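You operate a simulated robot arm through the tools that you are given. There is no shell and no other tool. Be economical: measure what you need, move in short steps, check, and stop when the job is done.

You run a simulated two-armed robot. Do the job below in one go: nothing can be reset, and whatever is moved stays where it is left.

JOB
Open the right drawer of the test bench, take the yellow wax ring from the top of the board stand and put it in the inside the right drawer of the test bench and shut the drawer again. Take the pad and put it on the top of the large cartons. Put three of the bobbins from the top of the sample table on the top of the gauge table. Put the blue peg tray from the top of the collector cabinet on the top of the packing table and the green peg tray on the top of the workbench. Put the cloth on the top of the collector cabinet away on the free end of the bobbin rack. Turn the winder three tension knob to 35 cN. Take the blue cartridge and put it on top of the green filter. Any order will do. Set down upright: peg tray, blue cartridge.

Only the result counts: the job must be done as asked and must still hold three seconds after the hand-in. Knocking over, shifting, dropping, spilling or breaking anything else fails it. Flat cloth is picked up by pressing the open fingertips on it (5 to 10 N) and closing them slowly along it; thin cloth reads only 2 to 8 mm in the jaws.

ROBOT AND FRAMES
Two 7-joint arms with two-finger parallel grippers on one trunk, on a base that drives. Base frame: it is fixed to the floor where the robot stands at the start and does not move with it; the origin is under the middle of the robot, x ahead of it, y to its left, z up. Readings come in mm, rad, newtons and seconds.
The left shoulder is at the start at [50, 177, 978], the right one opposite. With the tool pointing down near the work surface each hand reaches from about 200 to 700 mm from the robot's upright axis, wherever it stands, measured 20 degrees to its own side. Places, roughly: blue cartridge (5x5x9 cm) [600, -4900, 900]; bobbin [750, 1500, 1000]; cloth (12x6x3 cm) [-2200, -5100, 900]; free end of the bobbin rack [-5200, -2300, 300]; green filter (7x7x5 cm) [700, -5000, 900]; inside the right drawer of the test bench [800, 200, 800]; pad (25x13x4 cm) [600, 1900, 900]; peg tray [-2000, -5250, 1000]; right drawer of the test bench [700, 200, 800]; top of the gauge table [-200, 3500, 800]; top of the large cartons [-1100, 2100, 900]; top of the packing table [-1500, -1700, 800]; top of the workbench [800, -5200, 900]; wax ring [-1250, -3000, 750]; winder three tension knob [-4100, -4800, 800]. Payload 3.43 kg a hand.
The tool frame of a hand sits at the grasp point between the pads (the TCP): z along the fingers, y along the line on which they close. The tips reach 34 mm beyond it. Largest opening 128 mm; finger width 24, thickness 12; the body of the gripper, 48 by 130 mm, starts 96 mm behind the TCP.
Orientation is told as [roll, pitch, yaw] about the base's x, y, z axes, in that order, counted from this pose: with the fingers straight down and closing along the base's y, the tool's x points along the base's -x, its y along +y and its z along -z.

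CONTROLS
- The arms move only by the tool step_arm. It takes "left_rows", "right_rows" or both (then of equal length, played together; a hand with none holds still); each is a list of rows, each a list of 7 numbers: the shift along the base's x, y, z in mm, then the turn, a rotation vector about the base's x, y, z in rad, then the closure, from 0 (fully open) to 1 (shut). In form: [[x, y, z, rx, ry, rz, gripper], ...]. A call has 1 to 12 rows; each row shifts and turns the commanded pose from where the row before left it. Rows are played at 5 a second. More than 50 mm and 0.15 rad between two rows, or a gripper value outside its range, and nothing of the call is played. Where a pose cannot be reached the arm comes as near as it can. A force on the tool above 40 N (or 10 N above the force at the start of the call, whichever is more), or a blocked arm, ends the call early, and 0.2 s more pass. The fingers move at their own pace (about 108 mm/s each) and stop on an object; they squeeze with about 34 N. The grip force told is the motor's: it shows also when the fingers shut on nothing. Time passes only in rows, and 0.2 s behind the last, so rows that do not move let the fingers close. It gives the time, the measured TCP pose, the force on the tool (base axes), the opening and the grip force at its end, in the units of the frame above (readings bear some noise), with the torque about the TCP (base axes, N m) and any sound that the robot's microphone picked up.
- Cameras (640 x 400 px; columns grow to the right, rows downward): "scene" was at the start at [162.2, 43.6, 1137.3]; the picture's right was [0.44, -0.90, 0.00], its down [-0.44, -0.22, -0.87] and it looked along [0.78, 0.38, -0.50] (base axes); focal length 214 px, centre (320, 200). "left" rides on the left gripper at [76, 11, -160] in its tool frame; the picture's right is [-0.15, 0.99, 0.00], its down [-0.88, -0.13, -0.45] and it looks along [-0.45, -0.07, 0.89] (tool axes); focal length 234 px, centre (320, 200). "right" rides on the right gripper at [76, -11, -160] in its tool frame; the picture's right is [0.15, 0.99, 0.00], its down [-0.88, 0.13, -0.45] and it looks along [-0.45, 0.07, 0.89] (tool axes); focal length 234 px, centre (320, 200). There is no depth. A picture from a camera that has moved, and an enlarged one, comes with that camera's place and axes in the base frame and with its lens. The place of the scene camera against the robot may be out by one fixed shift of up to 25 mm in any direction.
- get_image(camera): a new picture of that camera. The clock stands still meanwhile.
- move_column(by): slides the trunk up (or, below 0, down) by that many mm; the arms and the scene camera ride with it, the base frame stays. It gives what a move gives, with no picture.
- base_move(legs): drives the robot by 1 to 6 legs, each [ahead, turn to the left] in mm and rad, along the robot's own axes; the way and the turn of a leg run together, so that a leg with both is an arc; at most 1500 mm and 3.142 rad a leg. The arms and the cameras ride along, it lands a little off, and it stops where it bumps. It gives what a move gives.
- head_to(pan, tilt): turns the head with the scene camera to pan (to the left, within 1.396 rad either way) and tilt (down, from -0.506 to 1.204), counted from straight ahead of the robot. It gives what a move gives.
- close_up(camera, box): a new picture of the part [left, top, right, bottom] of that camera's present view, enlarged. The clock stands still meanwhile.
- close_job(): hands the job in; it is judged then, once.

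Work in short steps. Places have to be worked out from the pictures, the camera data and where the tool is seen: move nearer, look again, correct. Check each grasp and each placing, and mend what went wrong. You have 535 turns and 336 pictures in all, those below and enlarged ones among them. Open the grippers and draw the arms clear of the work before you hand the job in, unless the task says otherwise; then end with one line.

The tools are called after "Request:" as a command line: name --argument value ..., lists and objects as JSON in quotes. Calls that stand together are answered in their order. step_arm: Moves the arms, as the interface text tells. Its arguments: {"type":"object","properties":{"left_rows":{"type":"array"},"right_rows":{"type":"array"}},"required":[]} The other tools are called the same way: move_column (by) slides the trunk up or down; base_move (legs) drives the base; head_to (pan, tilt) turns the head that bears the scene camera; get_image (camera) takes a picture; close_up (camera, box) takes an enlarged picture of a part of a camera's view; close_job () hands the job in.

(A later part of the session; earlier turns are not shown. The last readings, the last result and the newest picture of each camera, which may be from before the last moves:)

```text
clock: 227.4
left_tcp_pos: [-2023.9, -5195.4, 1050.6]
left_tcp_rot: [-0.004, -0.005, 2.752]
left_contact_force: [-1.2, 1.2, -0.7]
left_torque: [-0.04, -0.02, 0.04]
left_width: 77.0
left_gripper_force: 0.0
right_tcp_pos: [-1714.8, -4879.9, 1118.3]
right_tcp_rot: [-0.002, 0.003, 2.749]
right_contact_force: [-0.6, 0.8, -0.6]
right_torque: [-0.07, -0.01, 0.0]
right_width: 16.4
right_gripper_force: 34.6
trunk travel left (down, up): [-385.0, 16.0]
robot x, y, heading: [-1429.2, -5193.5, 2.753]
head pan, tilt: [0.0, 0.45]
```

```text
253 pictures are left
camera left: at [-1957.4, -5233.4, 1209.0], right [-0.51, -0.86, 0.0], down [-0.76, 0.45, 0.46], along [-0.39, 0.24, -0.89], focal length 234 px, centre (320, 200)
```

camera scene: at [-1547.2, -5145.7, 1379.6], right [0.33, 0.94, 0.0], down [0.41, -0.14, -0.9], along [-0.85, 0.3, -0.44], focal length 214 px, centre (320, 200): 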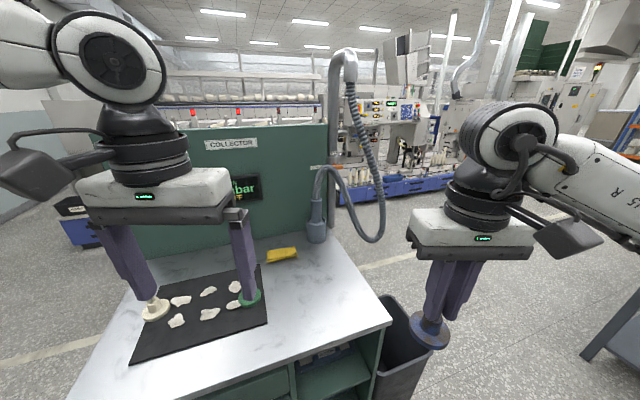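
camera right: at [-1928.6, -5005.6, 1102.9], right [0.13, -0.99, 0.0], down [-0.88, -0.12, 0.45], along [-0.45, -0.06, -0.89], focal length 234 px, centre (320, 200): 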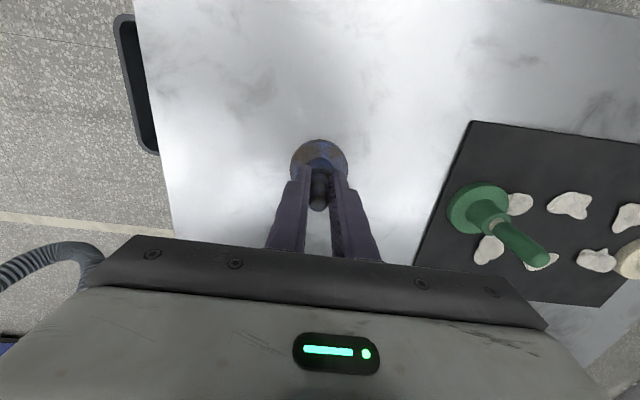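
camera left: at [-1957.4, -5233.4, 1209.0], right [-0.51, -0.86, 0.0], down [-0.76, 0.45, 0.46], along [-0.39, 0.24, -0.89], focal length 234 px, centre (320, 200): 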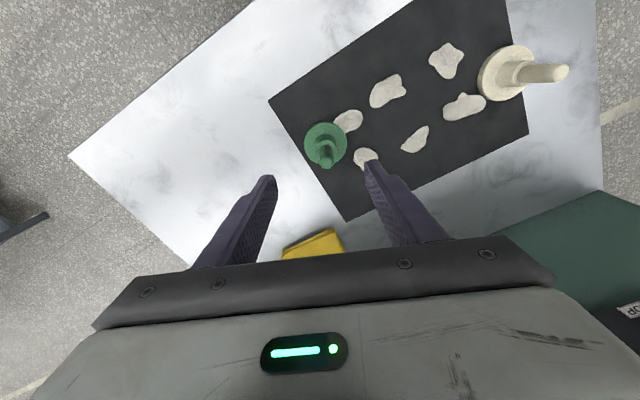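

Aligned within 4 mm. Lower.

Request:
step_arm --left_rows '[[-2, -1, -35, 0, 0, 0, 0.4], [-1, -1, -35, 0, 0, 0, 0.4], [0, 0, 0, 0, 0, 0, 0.4]]'

Request:
get_image --camera "left"

```text
clock: 228.2
left_tcp_pos: [-2019.3, -5207.2, 983.7]
left_tcp_rot: [-0.005, -0.007, 2.751]
left_contact_force: [-0.3, -0.4, -0.2]
left_torque: [0.01, 0.02, 0.0]
left_width: 76.5
left_gripper_force: 0.1
left hand out of reach, approached as far as the arm can: row 1, 2
right_tcp_pos: [-1714.0, -4881.2, 1118.8]
right_tcp_rot: [-0.004, -0.001, 2.75]
right_contact_force: [-0.7, 0.4, -0.3]
right_torque: [0.01, 0.01, 0.02]
right_width: 16.1
right_gripper_force: 34.6
trunk travel left (down, up): [-385.0, 16.0]
robot x, y, heading: [-1430.3, -5195.6, 2.752]
head pan, tilt: [0.0, 0.45]
```

```text
252 pictures are left
camera left: at [-1951.6, -5246.6, 1142.7], right [-0.51, -0.86, 0.0], down [-0.76, 0.45, 0.46], along [-0.4, 0.24, -0.89], focal length 234 px, centre (320, 200)
```

left: 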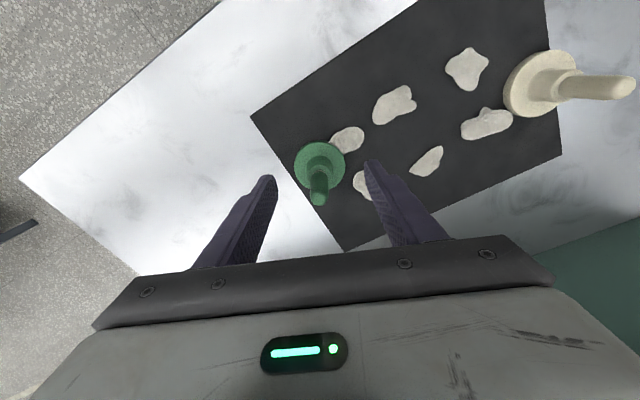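

I align with a tiny base nudge and descend with the trunk instead.

Request:
base_move --legs '[[10, -0.012]]'

Request:
move_column --by -20

Request:
get_image --camera "left"

```text
clock: 229.0
left_tcp_pos: [-2028.5, -5197.0, 984.7]
left_tcp_rot: [-0.004, -0.006, 2.738]
left_contact_force: [-0.8, -0.6, 1.0]
left_torque: [0.0, -0.05, -0.04]
left_width: 76.9
left_gripper_force: 0.1
right_tcp_pos: [-1719.9, -4873.2, 1119.7]
right_tcp_rot: [-0.003, 0.0, 2.736]
right_contact_force: [0.1, 0.2, -1.5]
right_torque: [0.0, 0.0, -0.02]
right_width: 16.1
right_gripper_force: 34.0
trunk travel left (down, up): [-385.0, 16.0]
robot x, y, heading: [-1436.9, -5189.2, 2.742]
head pan, tilt: [0.0, 0.45]
```

```text
clock: 229.7
left_tcp_pos: [-2027.3, -5196.8, 964.8]
left_tcp_rot: [-0.005, -0.006, 2.738]
left_contact_force: [0.0, -0.5, 0.3]
left_torque: [-0.01, -0.01, 0.01]
left_width: 76.8
left_gripper_force: 0.0
right_tcp_pos: [-1720.0, -4874.1, 1100.0]
right_tcp_rot: [-0.004, 0.0, 2.737]
right_contact_force: [-0.8, -0.1, -1.5]
right_torque: [0.0, 0.0, 0.0]
right_width: 16.5
right_gripper_force: 34.1
trunk travel left (down, up): [-365.0, 36.0]
robot x, y, heading: [-1437.5, -5189.8, 2.745]
head pan, tilt: [0.0, 0.45]
```

```text
251 pictures are left
camera left: at [-1961.2, -5236.6, 1123.1], right [-0.52, -0.85, 0.0], down [-0.76, 0.46, 0.46], along [-0.39, 0.24, -0.89], focal length 234 px, centre (320, 200)
```

left: 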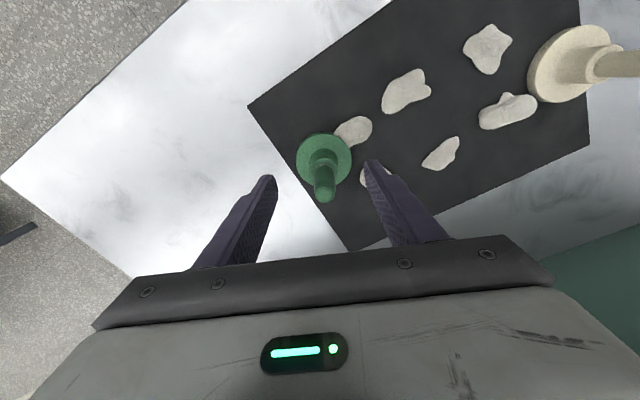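

Request:
move_column --by -20

Request:
step_arm --left_rows '[[0, 0, 0, 0, 0, 0, 0.6], [0, 0, 0, 0, 0, 0, 0.8], [0, 0, 0, 0, 0, 0, 1], [0, 0, 0, 0, 0, 0, 1], [0, 0, 0, 0, 0, 0, 1]]'

Request:
get_image --camera "left"

```text
clock: 230.3
left_tcp_pos: [-2028.3, -5197.3, 945.1]
left_tcp_rot: [-0.007, -0.007, 2.738]
left_contact_force: [-0.8, 0.3, 0.7]
left_torque: [0.0, -0.01, -0.01]
left_width: 76.7
left_gripper_force: 0.1
right_tcp_pos: [-1720.2, -4874.1, 1079.6]
right_tcp_rot: [-0.003, -0.001, 2.738]
right_contact_force: [0.8, 0.1, 0.1]
right_torque: [0.01, -0.01, -0.01]
right_width: 16.5
right_gripper_force: 33.6
trunk travel left (down, up): [-345.0, 56.0]
robot x, y, heading: [-1436.9, -5193.2, 2.74]
head pan, tilt: [0.0, 0.45]
```

```text
clock: 231.5
left_tcp_pos: [-2028.0, -5196.4, 944.0]
left_tcp_rot: [-0.004, -0.008, 2.737]
left_contact_force: [0.4, -0.6, -0.3]
left_torque: [0.02, 0.0, 0.0]
left_width: 15.8
left_gripper_force: 33.8
right_tcp_pos: [-1720.5, -4873.8, 1080.6]
right_tcp_rot: [-0.003, -0.001, 2.737]
right_contact_force: [-0.7, 0.2, 0.0]
right_torque: [0.01, -0.01, -0.03]
right_width: 16.5
right_gripper_force: 33.7
trunk travel left (down, up): [-345.0, 56.0]
robot x, y, heading: [-1438.6, -5188.0, 2.74]
head pan, tilt: [0.0, 0.45]
```

```text
250 pictures are left
camera left: at [-1961.5, -5236.4, 1102.8], right [-0.52, -0.85, 0.0], down [-0.76, 0.46, 0.46], along [-0.39, 0.24, -0.89], focal length 234 px, centre (320, 200)
```

left: 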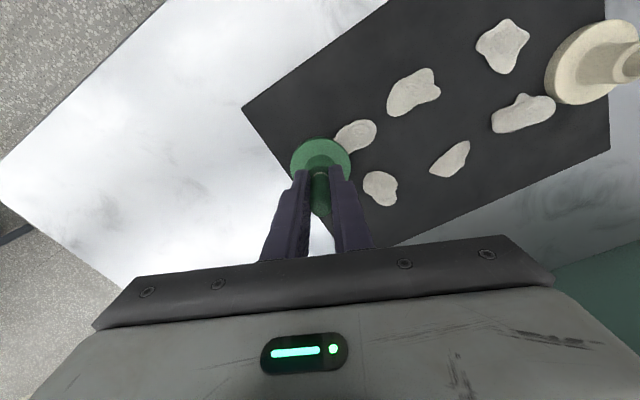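

Green gripped (15.8 mm). I lift with the trunk, then retract.

Request:
move_column --by 54

Request:
step_arm --left_rows '[[10, 0, 40, 0, 0, 0, 1], [30, 0, 35, 0, 0, 0, 1], [40, 0, 20, 0, 0, 0, 1], [40, -10, 10, 0, 0, 0, 1], [40, -10, 0, 0, 0, 0, 1], [30, -10, 0, 0, 0, 0, 1]]'

Request:
get_image --camera "scene"

```text
clock: 232.5
left_tcp_pos: [-2028.5, -5196.5, 998.6]
left_tcp_rot: [-0.005, -0.006, 2.738]
left_contact_force: [0.2, 0.3, -1.5]
left_torque: [0.03, 0.01, 0.0]
left_width: 15.8
left_gripper_force: 33.8
right_tcp_pos: [-1720.2, -4872.9, 1133.8]
right_tcp_rot: [-0.003, 0.0, 2.737]
right_contact_force: [-0.9, -0.2, -0.6]
right_torque: [0.0, -0.02, -0.01]
right_width: 16.2
right_gripper_force: 34.1
trunk travel left (down, up): [-399.0, 2.0]
robot x, y, heading: [-1440.1, -5190.7, 2.736]
head pan, tilt: [0.0, 0.45]
```

```text
clock: 233.9
left_tcp_pos: [-1837.9, -5227.6, 1105.9]
left_tcp_rot: [-0.005, -0.007, 2.741]
left_contact_force: [-0.3, -0.5, -0.5]
left_torque: [0.0, -0.01, 0.01]
left_width: 16.2
left_gripper_force: 33.9
right_tcp_pos: [-1718.8, -4873.4, 1136.1]
right_tcp_rot: [-0.003, -0.001, 2.737]
right_contact_force: [0.2, -0.6, -0.6]
right_torque: [0.0, 0.0, 0.01]
right_width: 16.2
right_gripper_force: 33.9
trunk travel left (down, up): [-399.0, 2.0]
robot x, y, heading: [-1440.0, -5188.6, 2.744]
head pan, tilt: [0.0, 0.45]
```

```text
249 pictures are left
camera scene: at [-1576.4, -5123.4, 1393.7], right [0.39, 0.92, 0.0], down [0.4, -0.17, -0.9], along [-0.83, 0.35, -0.43], focal length 214 px, centre (320, 200)
```

scene: 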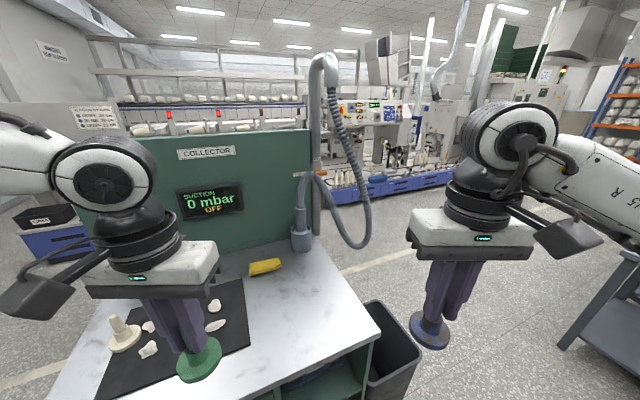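

Both trays are held. I back off, turn east and drive to the workbench.

Request:
base_move --legs '[[-350, 0], [0, -2.742], [950, 0]]'

Request:
head_to --pan 0.1 --tilt 0.5

Request:
get_image --camera "scene"

```text
clock: 247.1
left_tcp_pos: [174.4, -5120.2, 1105.8]
left_tcp_rot: [-0.005, -0.007, 0.006]
left_contact_force: [0.7, 0.8, -0.1]
left_torque: [0.05, -0.02, -0.02]
left_width: 16.0
left_gripper_force: 34.2
right_tcp_pos: [205.3, -5489.3, 1132.9]
right_tcp_rot: [-0.004, 0.002, 0.003]
right_contact_force: [-0.9, 0.5, 0.5]
right_torque: [0.01, 0.04, 0.02]
right_width: 16.6
right_gripper_force: 34.2
trunk travel left (down, up): [-399.0, 2.0]
robot x, y, heading: [-180.1, -5311.5, 0.007]
head pan, tilt: [0.0, 0.45]
```

```text
clock: 247.7
left_tcp_pos: [174.0, -5120.0, 1105.6]
left_tcp_rot: [-0.005, -0.006, 0.004]
left_contact_force: [0.8, 0.0, -0.8]
left_torque: [0.02, 0.0, 0.04]
left_width: 15.9
left_gripper_force: 33.9
right_tcp_pos: [205.5, -5490.4, 1134.0]
right_tcp_rot: [-0.003, -0.001, 0.002]
right_contact_force: [0.1, 0.7, -0.5]
right_torque: [0.0, -0.02, 0.06]
right_width: 16.3
right_gripper_force: 33.9
trunk travel left (down, up): [-399.0, 2.0]
robot x, y, heading: [-175.4, -5315.2, 0.006]
head pan, tilt: [0.099, 0.499]
```

```text
248 pictures are left
camera scene: at [-6.1, -5297.7, 1389.1], right [0.11, -0.99, 0.0], down [-0.48, -0.05, -0.88], along [0.87, 0.09, -0.48], focal length 214 px, centre (320, 200)
```

scene: 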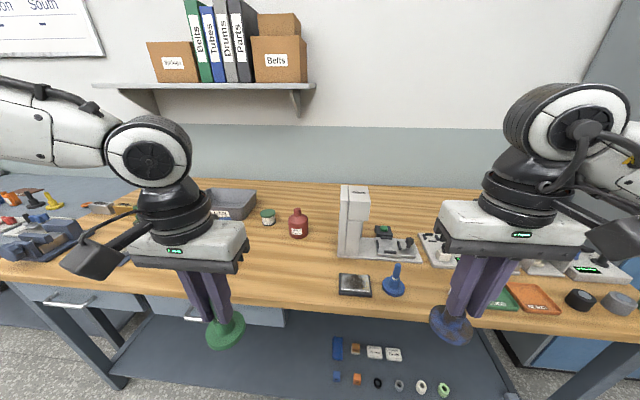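

I zoom in on the bench to identify the green filter and cartridge and a free spot.

Request:
close_up --camera "scene" --box '[190, 170, 430, 320]'

Request:
close_up --camera "scene" --box '[0, 170, 200, 295]'

Request:
get_image --camera "left"

```text
2.67 times, centred on (310, 245) of scene
camera zoom: at [-6.1, -5297.7, 1389.1], right [0.11, -0.99, 0.0], down [-0.48, -0.05, -0.88], along [0.87, 0.09, -0.48], focal length 572 px, centre (347, 80)
```

zoom: 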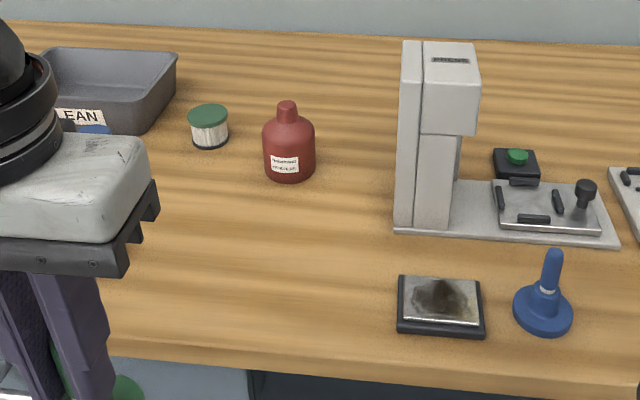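

```text
3.20 times, centred on (100, 232) of scene
camera zoom: at [-6.1, -5297.7, 1389.1], right [0.11, -0.99, 0.0], down [-0.48, -0.05, -0.88], along [0.87, 0.09, -0.48], focal length 686 px, centre (1024, 96)
```

zoom: 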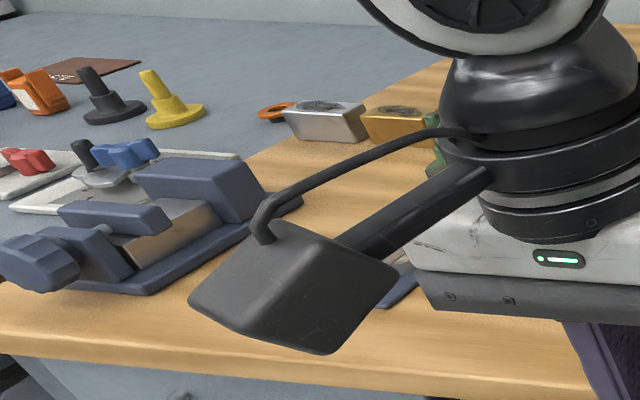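

```text
245 pictures are left
camera left: at [98.2, -5106.7, 1264.0], right [0.14, 0.99, 0.0], down [0.88, -0.12, 0.46], along [0.46, -0.07, -0.89], focal length 234 px, centre (320, 200)
```

left: 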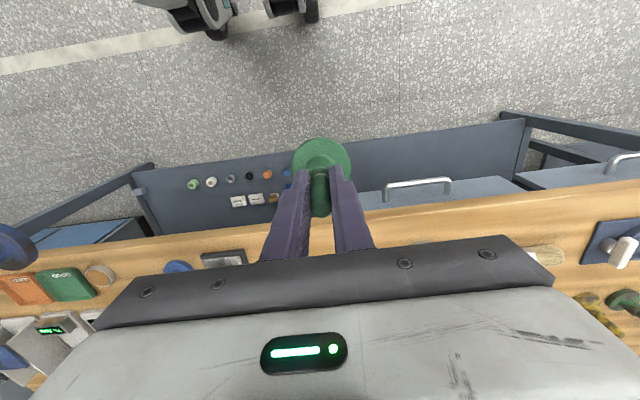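

The green-lidded pleated cylinder is the green filter; a free front area lies near [450,-5120]. I drive 140 mm nearer and extend the left hand.

Request:
base_move --legs '[[140, 0]]'

Request:
step_arm --left_rows '[[30, 0, 0, 0, 0, 0, 1], [35, 0, 0, 0, 0, 0, 1], [35, 0, 0, 0, 0, 0, 1], [30, 0, 0, 0, 0, 0, 1], [0, 0, 0, 0, 0, 0, 1]]'

Request:
get_image --camera "left"

Request:
get_image --camera "scene"

```text
clock: 249.1
left_tcp_pos: [316.7, -5117.3, 1105.6]
left_tcp_rot: [-0.006, -0.006, 0.004]
left_contact_force: [0.4, 0.3, -0.8]
left_torque: [0.0, 0.0, 0.01]
left_width: 15.7
left_gripper_force: 34.5
right_tcp_pos: [346.4, -5490.2, 1132.6]
right_tcp_rot: [-0.004, 0.001, 0.002]
right_contact_force: [-0.5, 0.3, -1.1]
right_torque: [-0.01, 0.07, -0.03]
right_width: 16.4
right_gripper_force: 34.1
trunk travel left (down, up): [-399.0, 2.0]
robot x, y, heading: [-35.5, -5310.8, 0.005]
head pan, tilt: [0.099, 0.499]
```

```text
clock: 250.3
left_tcp_pos: [445.2, -5121.3, 1106.5]
left_tcp_rot: [-0.005, -0.005, 0.003]
left_contact_force: [0.1, 0.6, -0.2]
left_torque: [-0.03, 0.02, -0.01]
left_width: 16.0
left_gripper_force: 34.1
right_tcp_pos: [344.9, -5489.8, 1134.7]
right_tcp_rot: [-0.003, 0.001, 0.001]
right_contact_force: [-0.1, 0.0, -0.4]
right_torque: [0.0, 0.02, -0.01]
right_width: 16.1
right_gripper_force: 34.4
trunk travel left (down, up): [-399.0, 2.0]
robot x, y, heading: [-34.6, -5309.2, 0.008]
head pan, tilt: [0.099, 0.499]
```

```text
244 pictures are left
camera left: at [369.0, -5107.3, 1264.4], right [0.14, 0.99, 0.0], down [0.88, -0.12, 0.46], along [0.46, -0.07, -0.89], focal length 234 px, centre (320, 200)
```

left: 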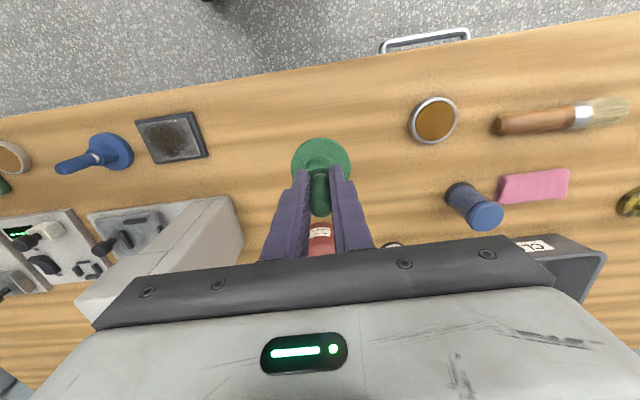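

```text
243 pictures are left
camera scene: at [134.4, -5297.1, 1389.2], right [0.1, -0.99, 0.0], down [-0.48, -0.05, -0.88], along [0.87, 0.09, -0.48], focal length 214 px, centre (320, 200)
```

scene: 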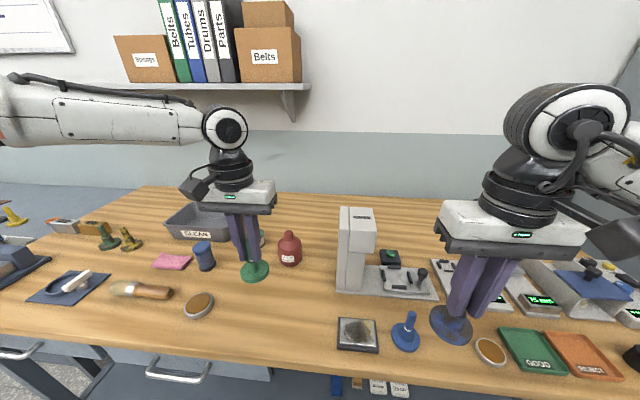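

The spot beneath the green tray is free. I lower it.

Request:
step_arm --left_rows '[[0, 0, -45, 0, 0, 0, 1], [0, 0, -40, 0, 0, 0, 1], [0, 0, -40, 0, 0, 0, 1], [0, 0, -8, 0, 0, 0, 1], [0, 0, -6, 0, 0, 0, 1], [0, 0, -4, 0, 0, 0, 1], [0, 0, -4, 0, 0, 0, 1], [0, 0, -4, 0, 0, 0, 1], [0, 0, -4, 0, 0, 0, 1], [0, 0, -4, 0, 0, 0, 1], [0, 0, -4, 0, 0, 0, 1]]'

```text
clock: 252.7
left_tcp_pos: [441.1, -5116.8, 953.7]
left_tcp_rot: [-0.012, -0.024, 0.002]
left_contact_force: [6.8, -4.2, 38.1]
left_torque: [0.19, 0.14, 0.0]
left_width: 15.9
left_gripper_force: 34.2
left hand out of reach, approached as far as the arm can: row 7, 9, 11
right_tcp_pos: [345.3, -5491.5, 1134.5]
right_tcp_rot: [-0.002, -0.001, 0.003]
right_contact_force: [-0.1, 0.2, -0.3]
right_torque: [0.03, -0.02, -0.01]
right_width: 16.3
right_gripper_force: 33.6
trunk travel left (down, up): [-399.0, 2.0]
robot x, y, heading: [-38.3, -5308.1, 0.006]
head pan, tilt: [0.099, 0.499]
```

Firm contact at z≈954. I relieve, level and release.

Request:
step_arm --left_rows '[[0, 0, 3, 0.006, 0.018, 0, 1], [0, 0, 0, 0, 0, 0, 1]]'

Request:
close_up --camera "scene" --box '[160, 200, 320, 320]'

```text
clock: 253.3
left_tcp_pos: [439.0, -5112.5, 953.8]
left_tcp_rot: [-0.004, 0.002, 0.002]
left_contact_force: [8.0, -5.2, 22.3]
left_torque: [-0.15, -1.15, -0.18]
left_width: 16.1
left_gripper_force: 34.2
right_tcp_pos: [345.0, -5490.7, 1134.9]
right_tcp_rot: [-0.003, -0.002, 0.003]
right_contact_force: [-0.1, -0.1, -0.9]
right_torque: [0.01, 0.01, 0.01]
right_width: 16.5
right_gripper_force: 33.8
trunk travel left (down, up): [-399.0, 2.0]
robot x, y, heading: [-38.5, -5314.0, 0.007]
head pan, tilt: [0.099, 0.499]
```

```text
3.33 times, centred on (240, 260) of scene
camera zoom: at [133.7, -5298.4, 1389.2], right [0.1, -0.99, 0.0], down [-0.48, -0.05, -0.88], along [0.87, 0.09, -0.48], focal length 715 px, centre (587, 0)
```

zoom: 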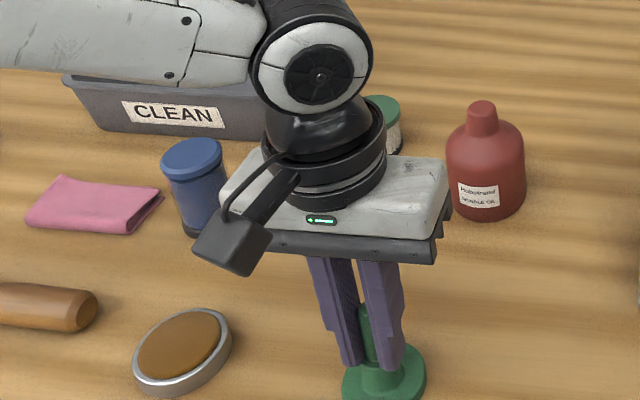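

Request:
step_arm --left_rows '[[0, 0, 3, 0, 0, 0, 1], [0, 0, 0, 0, 0, 0, 0.85], [0, 0, 0, 0, 0, 0, 0.7], [0, 0, 0, 0, 0, 0, 0.6], [0, 0, 0, 0, 0, 0, 0.6]]'

Request:
get_image --camera "left"

```text
clock: 254.5
left_tcp_pos: [437.1, -5112.1, 953.0]
left_tcp_rot: [0.002, 0.01, 0.004]
left_contact_force: [-0.7, 6.4, 16.1]
left_torque: [-0.19, -0.09, 0.03]
left_width: 47.6
left_gripper_force: 0.0
right_tcp_pos: [344.8, -5489.8, 1134.8]
right_tcp_rot: [-0.004, -0.002, 0.0]
right_contact_force: [0.3, -0.2, -0.9]
right_torque: [0.0, 0.0, 0.02]
right_width: 16.2
right_gripper_force: 33.8
trunk travel left (down, up): [-399.0, 2.0]
robot x, y, heading: [-39.0, -5311.4, 0.004]
head pan, tilt: [0.099, 0.499]
```

```text
241 pictures are left
camera left: at [363.8, -5098.5, 1113.2], right [0.14, 0.99, 0.0], down [0.89, -0.13, 0.45], along [0.44, -0.06, -0.89], focal length 234 px, centre (320, 200)
```

left: 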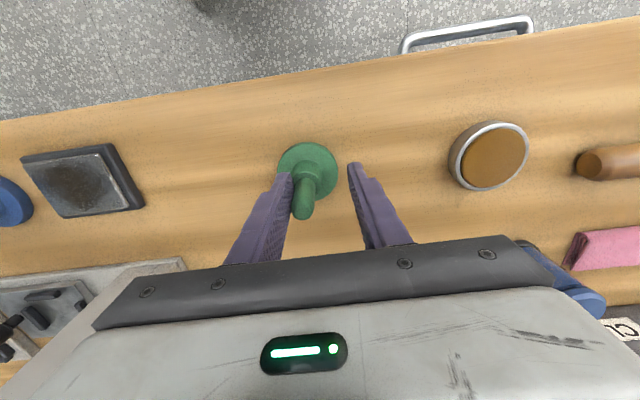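

The −y finger still touches the stem; I move 8 mm in −y while easing up, then rise.

Request:
step_arm --left_rows '[[0, -4, 3, 0, 0, 0, 0.6], [0, -6, 4, 0, 0, 0, 0.6], [0, 0, 3, 0, 0, 0, 0.6], [0, 0, 0, 0, 0, 0, 0.55]]'

Request:
get_image --camera "left"

```text
clock: 255.5
left_tcp_pos: [436.6, -5118.6, 963.6]
left_tcp_rot: [0.001, 0.011, 0.003]
left_contact_force: [-0.5, 0.3, -0.4]
left_torque: [0.03, 0.01, -0.02]
left_width: 57.6
left_gripper_force: 0.0
left hand out of reach, approached as far as the arm can: row 2
right_tcp_pos: [346.2, -5490.1, 1133.4]
right_tcp_rot: [-0.004, -0.001, -0.001]
right_contact_force: [-0.6, 1.3, -1.5]
right_torque: [-0.05, 0.04, -0.01]
right_width: 16.3
right_gripper_force: 33.5
trunk travel left (down, up): [-399.0, 2.0]
robot x, y, heading: [-35.1, -5310.6, 0.003]
head pan, tilt: [0.099, 0.499]
```

```text
240 pictures are left
camera left: at [363.3, -5106.7, 1124.3], right [0.14, 0.99, 0.0], down [0.89, -0.13, 0.45], along [0.44, -0.06, -0.9], focal length 234 px, centre (320, 200)
```

left: 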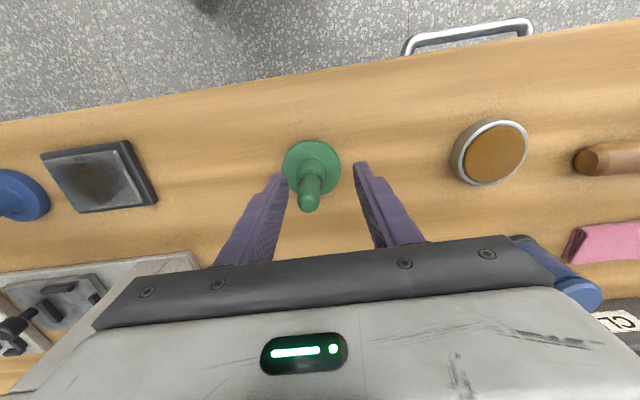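

Tray free-standing. I rise, then test whether turning the left hand's yaw relieves its limit inward.

Request:
step_arm --left_rows '[[0, 0, 30, 0, 0, 0, 0.5], [0, 0, 40, 0, 0, 0, 0.5], [0, 0, 40, 0, 0, 0, 0.4], [0, 0, 30, 0, 0, 0, 0.4], [0, 0, 0, 0, 0, 0.15, 0.4], [0, 0, 0, 0, 0, 0.15, 0.4], [0, 0, 0, 0, 0, 0.15, 0.4], [0, 0, 0, 0, 0, 0.15, 0.4], [0, -30, 0, 0, 0, 0, 0.4], [0, -30, 0, 0, 0, 0, 0.4]]'

Request:
get_image --camera "scene"

```text
clock: 257.7
left_tcp_pos: [425.1, -5164.8, 1105.0]
left_tcp_rot: [-0.002, 0.008, 0.606]
left_contact_force: [0.1, 0.8, 1.1]
left_torque: [-0.02, -0.02, 0.0]
left_width: 76.8
left_gripper_force: 0.1
left hand out of reach, approached as far as the arm can: row 10
right_tcp_pos: [346.2, -5489.7, 1134.4]
right_tcp_rot: [-0.003, 0.0, 0.001]
right_contact_force: [0.0, -0.3, -0.8]
right_torque: [-0.03, -0.03, -0.02]
right_width: 16.3
right_gripper_force: 33.9
trunk travel left (down, up): [-399.0, 2.0]
robot x, y, heading: [-38.1, -5311.5, 0.009]
head pan, tilt: [0.099, 0.499]
```

```text
239 pictures are left
camera scene: at [133.8, -5297.0, 1389.3], right [0.1, -0.99, 0.0], down [-0.48, -0.05, -0.88], along [0.87, 0.09, -0.48], focal length 214 px, centre (320, 200)
```

scene: 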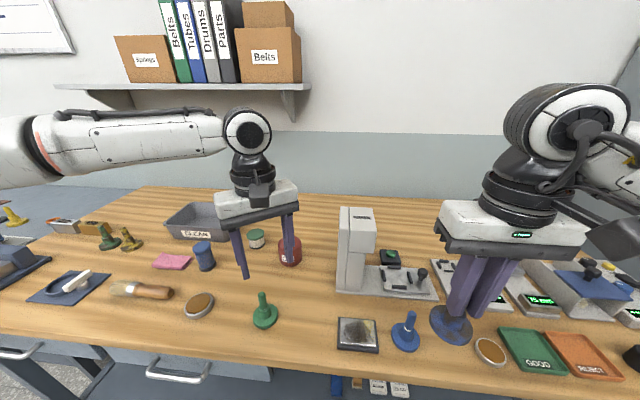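

Green tray stands on the bench. For the cartridge I re-place the robot further north and turned right, so the left arm reaches sideways.

Request:
step_arm --left_rows '[[-20, 30, 20, 0, 0, -0.15, 0.3], [-20, 30, 20, 0, 0, -0.15, 0.3], [-20, 30, 20, 0, 0, -0.15, 0.3], [-20, 30, 10, 0, 0, -0.15, 0.3]]'

Request:
base_move --legs '[[-120, 0], [0, 1.57], [261, 0], [0, -1.57], [140, 0], [0, -0.7]]'

Request:
head_to --pan 0.6 --tilt 0.55

Request:
get_image --camera "scene"

Request:
get_image --camera "left"

```text
clock: 258.7
left_tcp_pos: [345.1, -5043.0, 1176.4]
left_tcp_rot: [0.001, 0.01, 0.002]
left_contact_force: [-0.6, -0.6, 0.0]
left_torque: [-0.01, -0.02, -0.01]
left_width: 89.4
left_gripper_force: 0.0
right_tcp_pos: [345.6, -5489.8, 1133.1]
right_tcp_rot: [-0.003, 0.0, 0.004]
right_contact_force: [-0.6, 0.5, -0.1]
right_torque: [-0.02, 0.0, 0.0]
right_width: 16.4
right_gripper_force: 34.3
trunk travel left (down, up): [-399.0, 2.0]
robot x, y, heading: [-34.3, -5312.3, 0.005]
head pan, tilt: [0.099, 0.499]
```

```text
clock: 271.9
left_tcp_pos: [445.1, -5093.3, 1174.3]
left_tcp_rot: [-0.001, 0.01, -0.693]
left_contact_force: [-0.1, -0.6, 0.1]
left_torque: [0.02, 0.0, -0.03]
left_width: 89.4
left_gripper_force: 0.1
right_tcp_pos: [158.2, -5434.3, 1134.0]
right_tcp_rot: [-0.004, -0.002, -0.695]
right_contact_force: [0.1, 0.2, -1.0]
right_torque: [-0.02, -0.03, -0.03]
right_width: 16.3
right_gripper_force: 34.3
trunk travel left (down, up): [-399.0, 2.0]
robot x, y, heading: [-21.3, -5049.1, -0.688]
head pan, tilt: [0.099, 0.499]
```

```text
clock: 272.8
left_tcp_pos: [444.8, -5092.5, 1174.5]
left_tcp_rot: [-0.001, 0.009, -0.692]
left_contact_force: [-0.3, 0.3, -0.2]
left_torque: [-0.01, 0.04, -0.01]
left_width: 89.6
left_gripper_force: 0.0
right_tcp_pos: [158.0, -5434.7, 1132.2]
right_tcp_rot: [-0.004, 0.001, -0.694]
right_contact_force: [-0.2, 0.8, -0.8]
right_torque: [0.03, 0.01, 0.01]
right_width: 16.5
right_gripper_force: 34.1
trunk travel left (down, up): [-399.0, 2.0]
robot x, y, heading: [-22.0, -5051.6, -0.695]
head pan, tilt: [0.6, 0.55]
```

```text
238 pictures are left
camera scene: at [134.4, -5100.8, 1384.5], right [-0.09, -1.0, 0.0], down [-0.52, 0.05, -0.85], along [0.85, -0.08, -0.52], focal length 214 px, centre (320, 200)
```

scene: 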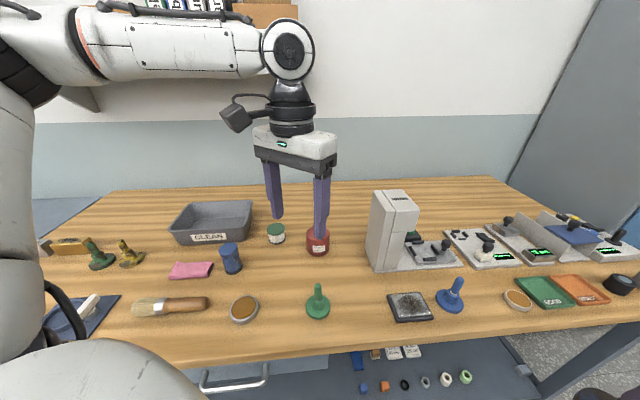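

```text
237 pictures are left
camera left: at [395.9, -5035.3, 1335.3], right [0.74, 0.67, 0.0], down [0.6, -0.67, 0.45], along [0.3, -0.33, -0.89], focal length 234 px, centre (320, 200)
```

left: 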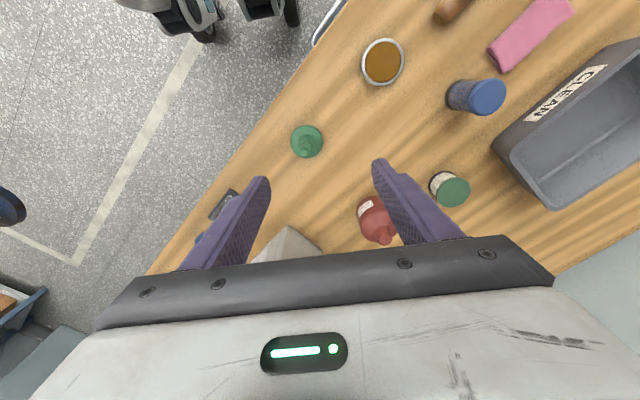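

Cartridge ≈[586,-4887], filter ≈[704,-5003]. Left hand moves above the cartridge.

Request:
step_arm --left_rows '[[20, 34, 0, 0, 0, 0, 0.37], [24, 34, -10, 0, 0, 0, 0.37], [24, 34, -20, 0, 0, 0, 0.37], [24, 34, -20, 0, 0, 0, 0.37], [24, 35, -20, 0, 0, 0, 0.37], [25, 35, -20, 0, 0, 0, 0.37], [0, 0, 0, 0, 0, 0, 0.37]]'

Request:
get_image --camera "left"

```text
clock: 274.4
left_tcp_pos: [585.7, -4887.3, 1088.3]
left_tcp_rot: [0.002, 0.011, -0.695]
left_contact_force: [0.2, 0.3, 0.8]
left_torque: [-0.02, -0.02, -0.02]
left_width: 80.5
left_gripper_force: 0.0
right_tcp_pos: [158.0, -5435.6, 1133.7]
right_tcp_rot: [-0.003, -0.002, -0.695]
right_contact_force: [0.0, -0.3, -1.3]
right_torque: [0.01, -0.01, 0.03]
right_width: 16.7
right_gripper_force: 34.1
trunk travel left (down, up): [-399.0, 2.0]
robot x, y, heading: [-20.7, -5053.1, -0.691]
head pan, tilt: [0.6, 0.55]
```

```text
236 pictures are left
camera left: at [536.7, -4830.1, 1247.8], right [0.75, 0.67, 0.0], down [0.6, -0.67, 0.45], along [0.3, -0.33, -0.89], focal length 234 px, centre (320, 200)
```

left: 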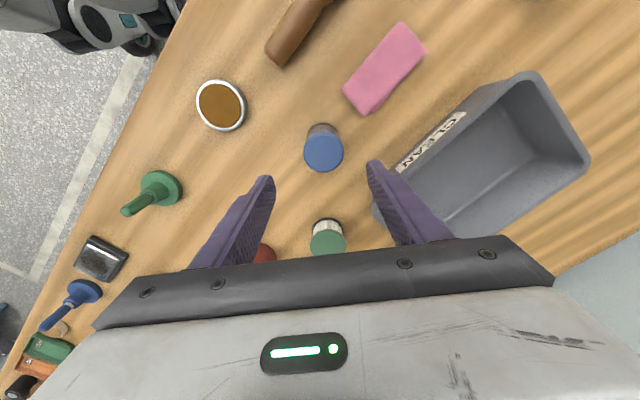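

Aligned within 5 mm. I lower and grip the cartridge.

Request:
step_arm --left_rows '[[2, 2, -45, 0, 0, 0, 0.37], [2, 2, -45, 0, 0, 0, 0.37], [0, 0, -40, 0, 0, 0, 0.37], [0, 0, -12, 0, 0, 0, 0.37], [0, 0, 0, 0, 0, 0, 0.37]]'

Request:
get_image --camera "left"

```text
clock: 275.6
left_tcp_pos: [590.2, -4881.3, 945.8]
left_tcp_rot: [0.0, 0.008, -0.694]
left_contact_force: [0.1, 0.2, 0.0]
left_torque: [-0.02, -0.02, 0.0]
left_width: 80.6
left_gripper_force: 0.1
right_tcp_pos: [159.1, -5434.0, 1133.9]
right_tcp_rot: [-0.005, 0.0, -0.695]
right_contact_force: [-0.1, 0.0, -0.1]
right_torque: [-0.01, 0.0, -0.01]
right_width: 16.2
right_gripper_force: 34.0
trunk travel left (down, up): [-399.0, 2.0]
robot x, y, heading: [-16.7, -5047.4, -0.693]
head pan, tilt: [0.6, 0.55]
```

```text
235 pictures are left
camera left: at [540.9, -4823.9, 1104.3], right [0.74, 0.67, 0.0], down [0.6, -0.67, 0.45], along [0.3, -0.33, -0.89], focal length 234 px, centre (320, 200)
```

left: 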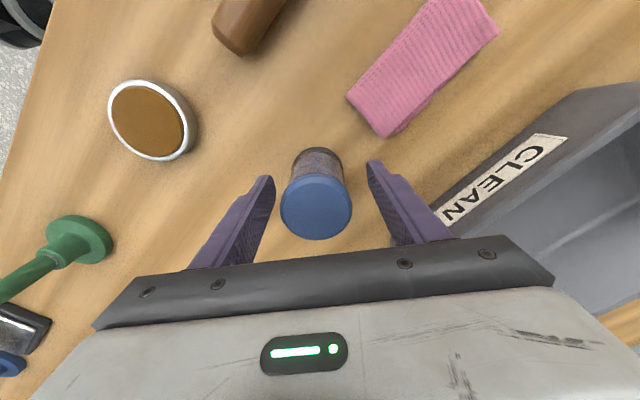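

Request:
step_arm --left_rows '[[0, 0, 0, 0, 0, 0, 0.5], [0, 0, 0, 0, 0, 0, 0.6], [0, 0, 0, 0, 0, 0, 0.8], [0, 0, 0, 0, 0, 0, 1], [0, 0, 0, 0, 0, 0, 1], [0, 0, 20, 0, 0, 0, 1], [0, 0, 40, 0, 0, 0, 1], [0, 0, 40, 0, 0, 0, 1]]'

Request:
get_image --camera "scene"

```text
clock: 277.4
left_tcp_pos: [590.0, -4884.0, 1044.2]
left_tcp_rot: [0.002, 0.012, -0.692]
left_contact_force: [0.0, 0.3, -2.0]
left_torque: [0.02, -0.01, 0.0]
left_width: 49.1
left_gripper_force: 33.8
right_tcp_pos: [158.4, -5434.7, 1134.0]
right_tcp_rot: [-0.003, -0.002, -0.694]
right_contact_force: [0.3, -0.4, -1.4]
right_torque: [0.03, 0.02, 0.02]
right_width: 16.4
right_gripper_force: 33.9
trunk travel left (down, up): [-399.0, 2.0]
robot x, y, heading: [-22.2, -5050.4, -0.688]
head pan, tilt: [0.6, 0.55]
```

```text
234 pictures are left
camera scene: at [134.6, -5100.7, 1384.5], right [-0.09, -1.0, 0.0], down [-0.52, 0.05, -0.85], along [0.85, -0.08, -0.52], focal length 214 px, centre (320, 200)
```

scene: 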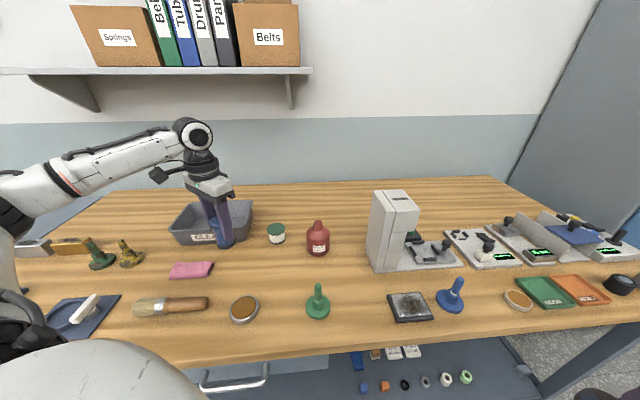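

Cartridge held (49 mm). I carry it over to the filter and look.

Request:
step_arm --left_rows '[[0, 0, 25, 0, 0, 0, 1], [25, -28, 0, 0, 0, 0, 1], [25, -28, 0, 0, 0, 0, 1], [25, -28, 0, 0, 0, 0, 1], [25, -25, 0, 0, 0, 0, 1], [0, 0, 0, 0, 0, 0, 1]]'

Request:
get_image --camera "left"

Request:
close_up --camera "scene" --box '[210, 160, 370, 280]'

```text
clock: 278.8
left_tcp_pos: [689.3, -4992.4, 1071.1]
left_tcp_rot: [0.0, 0.01, -0.694]
left_contact_force: [-0.4, 0.1, -1.8]
left_torque: [-0.01, 0.01, 0.0]
left_width: 49.1
left_gripper_force: 33.6
right_tcp_pos: [159.2, -5434.0, 1133.6]
right_tcp_rot: [-0.003, 0.001, -0.693]
right_contact_force: [0.8, 0.2, -0.9]
right_torque: [0.03, -0.02, -0.01]
right_width: 16.4
right_gripper_force: 33.8
trunk travel left (down, up): [-399.0, 2.0]
robot x, y, heading: [-22.5, -5051.0, -0.693]
head pan, tilt: [0.6, 0.55]
```

```text
233 pictures are left
camera left: at [640.6, -4934.6, 1229.8], right [0.74, 0.67, 0.0], down [0.6, -0.67, 0.45], along [0.3, -0.33, -0.9], focal length 234 px, centre (320, 200)
```

left: 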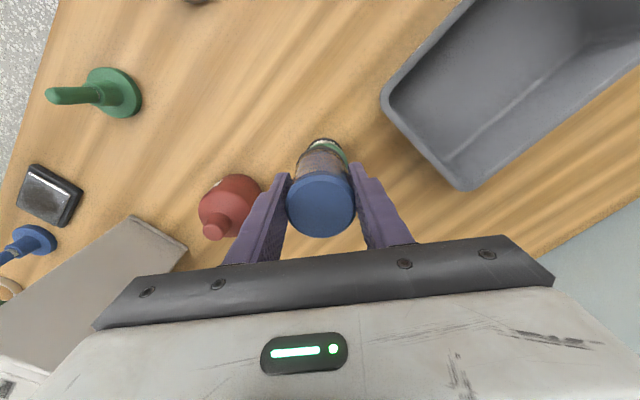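

```text
3.33 times, centred on (290, 220) of scene
camera zoom: at [134.5, -5100.2, 1384.6], right [-0.09, -1.0, 0.0], down [-0.52, 0.05, -0.85], along [0.85, -0.08, -0.52], focal length 715 px, centre (420, 133)
```

zoom: 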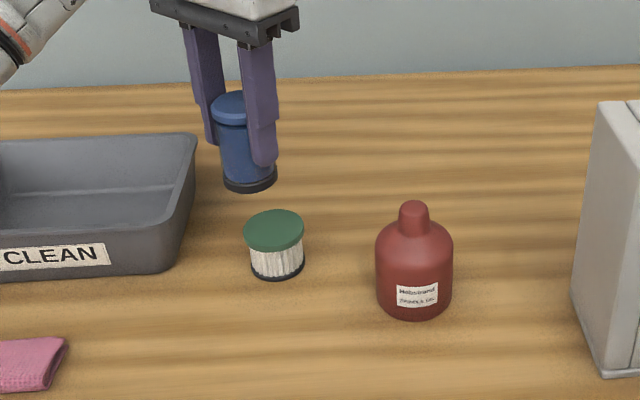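

Both cameras agree: filter centre ≈[706,-5004]. I shift and lower towards contact.

Request:
step_arm --left_rows '[[17, -12, 0, 0, 0, 0, 1], [0, 0, -30, 0, 0, 0, 1], [0, 0, -25, 0, 0, 0, 1], [0, 0, 0, 0, 0, 0, 1]]'

Request:
close_up --camera "scene" --box '[210, 160, 370, 280]'

Request:
get_image --camera "left"

```text
clock: 279.8
left_tcp_pos: [706.2, -5004.4, 1012.1]
left_tcp_rot: [0.001, 0.011, -0.694]
left_contact_force: [-0.7, 0.6, -1.8]
left_torque: [-0.02, 0.01, 0.03]
left_width: 49.1
left_gripper_force: 33.8
right_tcp_pos: [158.6, -5434.7, 1133.6]
right_tcp_rot: [-0.003, 0.0, -0.694]
right_contact_force: [0.4, 0.0, -0.3]
right_torque: [0.02, 0.02, 0.03]
right_width: 16.8
right_gripper_force: 33.4
trunk travel left (down, up): [-399.0, 2.0]
robot x, y, heading: [-19.3, -5048.3, -0.686]
head pan, tilt: [0.6, 0.55]
```

```text
3.33 times, centred on (290, 220) of scene
camera zoom: at [134.5, -5100.6, 1384.5], right [-0.09, -1.0, 0.0], down [-0.52, 0.05, -0.85], along [0.85, -0.08, -0.52], focal length 715 px, centre (420, 133)
```

zoom: 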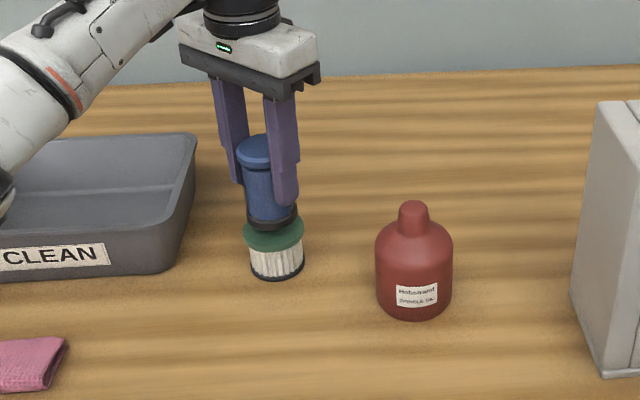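

```text
230 pictures are left
camera left: at [657.9, -4947.2, 1172.1], right [0.74, 0.67, 0.0], down [0.6, -0.67, 0.45], along [0.3, -0.33, -0.89], focal length 234 px, centre (320, 200)
```

left: 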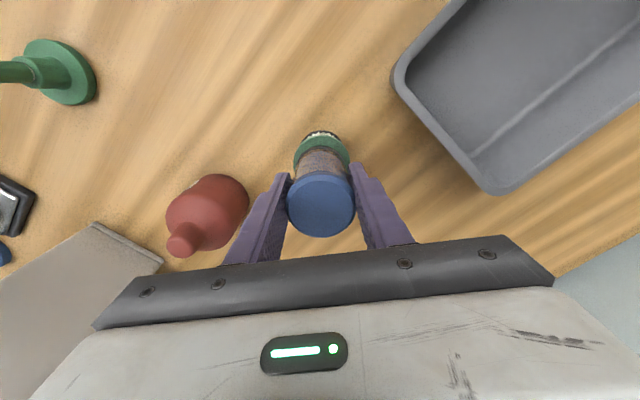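

Well centred. I lower slowly to contact.

Request:
step_arm --left_rows '[[0, 0, -8, 0, 0, 0, 1], [0, 0, -4, 0, 0, 0, 1], [0, 0, -2, 0, 0, 0, 1], [0, 0, -2, 0, 0, 0, 1], [0, 0, 0, 0, 0, 0, 1]]'

```text
clock: 281.0
left_tcp_pos: [706.3, -5004.4, 996.6]
left_tcp_rot: [0.0, 0.01, -0.693]
left_contact_force: [0.1, -0.7, 4.0]
left_torque: [-0.03, 0.06, -0.01]
left_width: 49.3
left_gripper_force: 34.1
right_tcp_pos: [157.4, -5435.1, 1135.0]
right_tcp_rot: [-0.003, 0.0, -0.695]
right_contact_force: [0.2, -1.0, -0.3]
right_torque: [0.02, 0.01, 0.01]
right_width: 16.6
right_gripper_force: 34.0
trunk travel left (down, up): [-399.0, 2.0]
robot x, y, heading: [-23.4, -5049.2, -0.691]
head pan, tilt: [0.6, 0.55]
```

Light contact (4 N) at z≈996. One more mm and release gradually.

Request:
step_arm --left_rows '[[0, 0, -1, 0, 0, 0, 1], [0, 0, 0, 0, 0, 0, 0.6], [0, 0, 0, 0, 0, 0, 0.55], [0, 0, 0, 0, 0, 0, 0.5], [0, 0, 0, 0, 0, 0, 0.45], [0, 0, 0, 0, 0, 0, 0.4], [0, 0, 0, 0, 0, 0, 0.4]]'

Request:
get_image --camera "left"

```text
clock: 282.6
left_tcp_pos: [705.5, -5004.1, 997.4]
left_tcp_rot: [-0.001, 0.01, -0.691]
left_contact_force: [0.1, -0.3, -0.3]
left_torque: [0.03, 0.05, -0.01]
left_width: 76.9
left_gripper_force: 0.1
right_tcp_pos: [158.7, -5435.2, 1132.8]
right_tcp_rot: [-0.003, 0.001, -0.695]
right_contact_force: [0.2, -0.7, -0.4]
right_torque: [-0.04, 0.02, -0.01]
right_width: 16.7
right_gripper_force: 34.6
trunk travel left (down, up): [-399.0, 2.0]
robot x, y, heading: [-19.2, -5050.4, -0.692]
head pan, tilt: [0.6, 0.55]
```

```text
229 pictures are left
camera left: at [657.1, -4946.3, 1155.7], right [0.74, 0.67, 0.0], down [0.6, -0.67, 0.45], along [0.3, -0.33, -0.89], focal length 234 px, centre (320, 200)
```

left: 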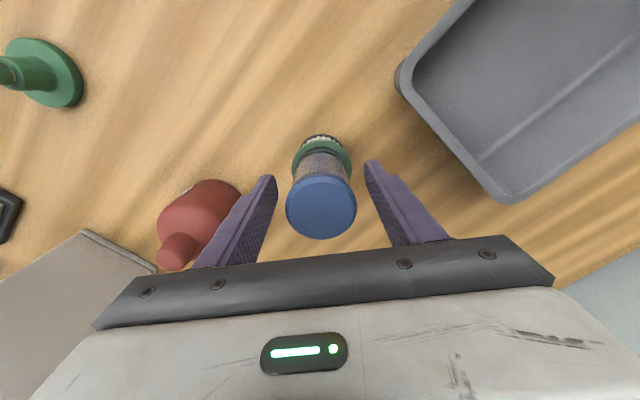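

It stands centred. I rise straight up, then retract.

Request:
step_arm --left_rows '[[0, 0, 15, 0, 0, 0, 0.4], [0, 0, 30, 0, 0, 0, 0.4], [0, 0, 32, 0, 0, 0, 0.4], [-30, 10, 20, 0, 0, 0, 0.4], [-45, 10, 20, 0, 0, 0, 0.3], [-45, 10, 20, 0, 0, 0, 0.3], [-45, 10, 10, 0, 0, 0, 0.3], [-45, 0, 0, 0, 0, 0, 0.3], [-45, -10, 0, 0, 0, 0, 0]]'

Request:
close_up --camera "scene" --box '[210, 160, 370, 280]'

```text
refused: row 5 steps farther than a row can; nothing moved
```

```text
3.33 times, centred on (290, 220) of scene
camera zoom: at [134.5, -5100.7, 1384.5], right [-0.09, -1.0, 0.0], down [-0.52, 0.05, -0.85], along [0.85, -0.08, -0.52], focal length 715 px, centre (420, 133)
```

zoom: 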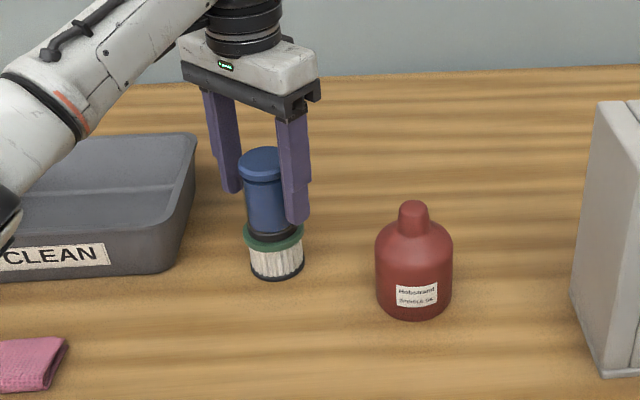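

Request:
step_arm --left_rows '[[0, 0, 15, 0, 0, 0, 0.4], [0, 0, 30, 0, 0, 0, 0.4], [0, 0, 32, 0, 0, 0, 0.4], [-30, 10, 20, 0, 0, 0, 0.4], [-40, 10, 20, 0, 0, 0, 0.3], [-40, 10, 20, 0, 0, 0, 0.3], [-45, 10, 10, 0, 0, 0, 0.3], [-45, 0, 0, 0, 0, 0, 0.3], [-45, -10, 0, 0, 0, 0, 0.3]]'

Request:
close_up --camera "scene" --box '[210, 160, 370, 280]'

```text
clock: 284.6
left_tcp_pos: [461.8, -4975.7, 1145.1]
left_tcp_rot: [-0.001, 0.011, -0.693]
left_contact_force: [-0.6, 0.0, 0.6]
left_torque: [0.01, -0.01, -0.01]
left_width: 89.7
left_gripper_force: 0.1
right_tcp_pos: [158.0, -5433.8, 1133.3]
right_tcp_rot: [-0.003, 0.001, -0.696]
right_contact_force: [0.4, 0.1, -0.2]
right_torque: [0.01, 0.0, -0.03]
right_width: 16.4
right_gripper_force: 34.0
trunk travel left (down, up): [-399.0, 2.0]
robot x, y, heading: [-19.7, -5051.7, -0.693]
head pan, tilt: [0.6, 0.55]
```

```text
3.33 times, centred on (290, 220) of scene
camera zoom: at [134.1, -5101.0, 1384.6], right [-0.09, -1.0, 0.0], down [-0.52, 0.05, -0.85], along [0.85, -0.08, -0.52], focal length 715 px, centre (420, 133)
```

zoom: 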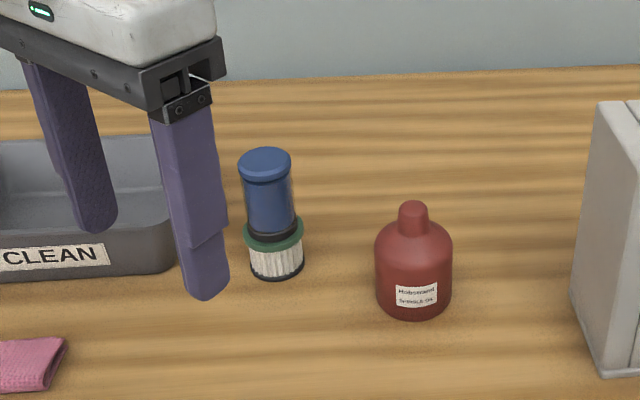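

The cartridge stands on the filter. Next I go with the blue tray in the right hand to the board stand for the wax ring.

Request:
base_move --legs '[[-300, 0], [0, 2.264], [1000, 0], [880, 0], [0, 1.571]]'

Request:
head_to --pan 0 --tilt 0.5

Request:
get_image --camera "scene"

```text
clock: 304.8
left_tcp_pos: [-541.0, -3334.1, 1145.2]
left_tcp_rot: [0.001, 0.01, 3.087]
left_contact_force: [0.4, -0.5, 0.6]
left_torque: [0.02, 0.04, 0.02]
left_width: 89.9
left_gripper_force: 0.1
right_tcp_pos: [-571.0, -2784.1, 1133.4]
right_tcp_rot: [-0.003, 0.001, 3.086]
right_contact_force: [-0.1, -0.9, -0.4]
right_torque: [0.0, -0.02, 0.02]
right_width: 16.4
right_gripper_force: 34.1
trunk travel left (down, up): [-399.0, 2.0]
robot x, y, heading: [-201.8, -2981.7, 3.088]
head pan, tilt: [0.6, 0.55]
```

```text
clock: 305.8
left_tcp_pos: [-540.4, -3333.2, 1143.9]
left_tcp_rot: [0.001, 0.012, 3.087]
left_contact_force: [0.4, -0.3, -1.5]
left_torque: [0.01, 0.01, 0.03]
left_width: 89.6
left_gripper_force: 0.1
right_tcp_pos: [-571.4, -2783.2, 1133.9]
right_tcp_rot: [-0.003, 0.001, 3.084]
right_contact_force: [0.2, -0.5, -0.8]
right_torque: [-0.01, 0.0, 0.01]
right_width: 16.4
right_gripper_force: 33.9
trunk travel left (down, up): [-399.0, 2.0]
robot x, y, heading: [-200.9, -2988.4, 3.089]
head pan, tilt: [0.0, 0.499]
```

```text
226 pictures are left
camera scene: at [-348.6, -2972.9, 1389.1], right [0.05, 1.0, 0.0], down [0.48, -0.02, -0.88], along [-0.88, 0.05, -0.48], focal length 214 px, centre (320, 200)
```

scene: 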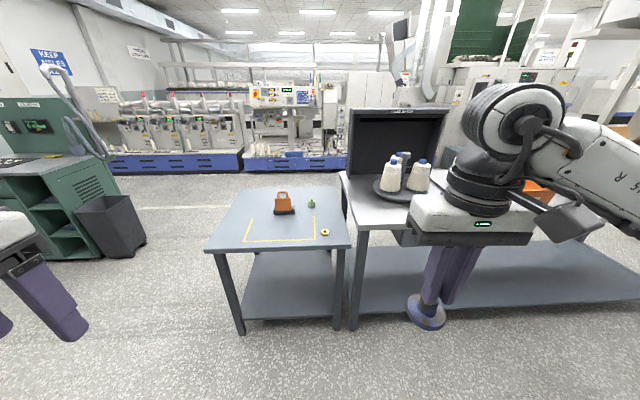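

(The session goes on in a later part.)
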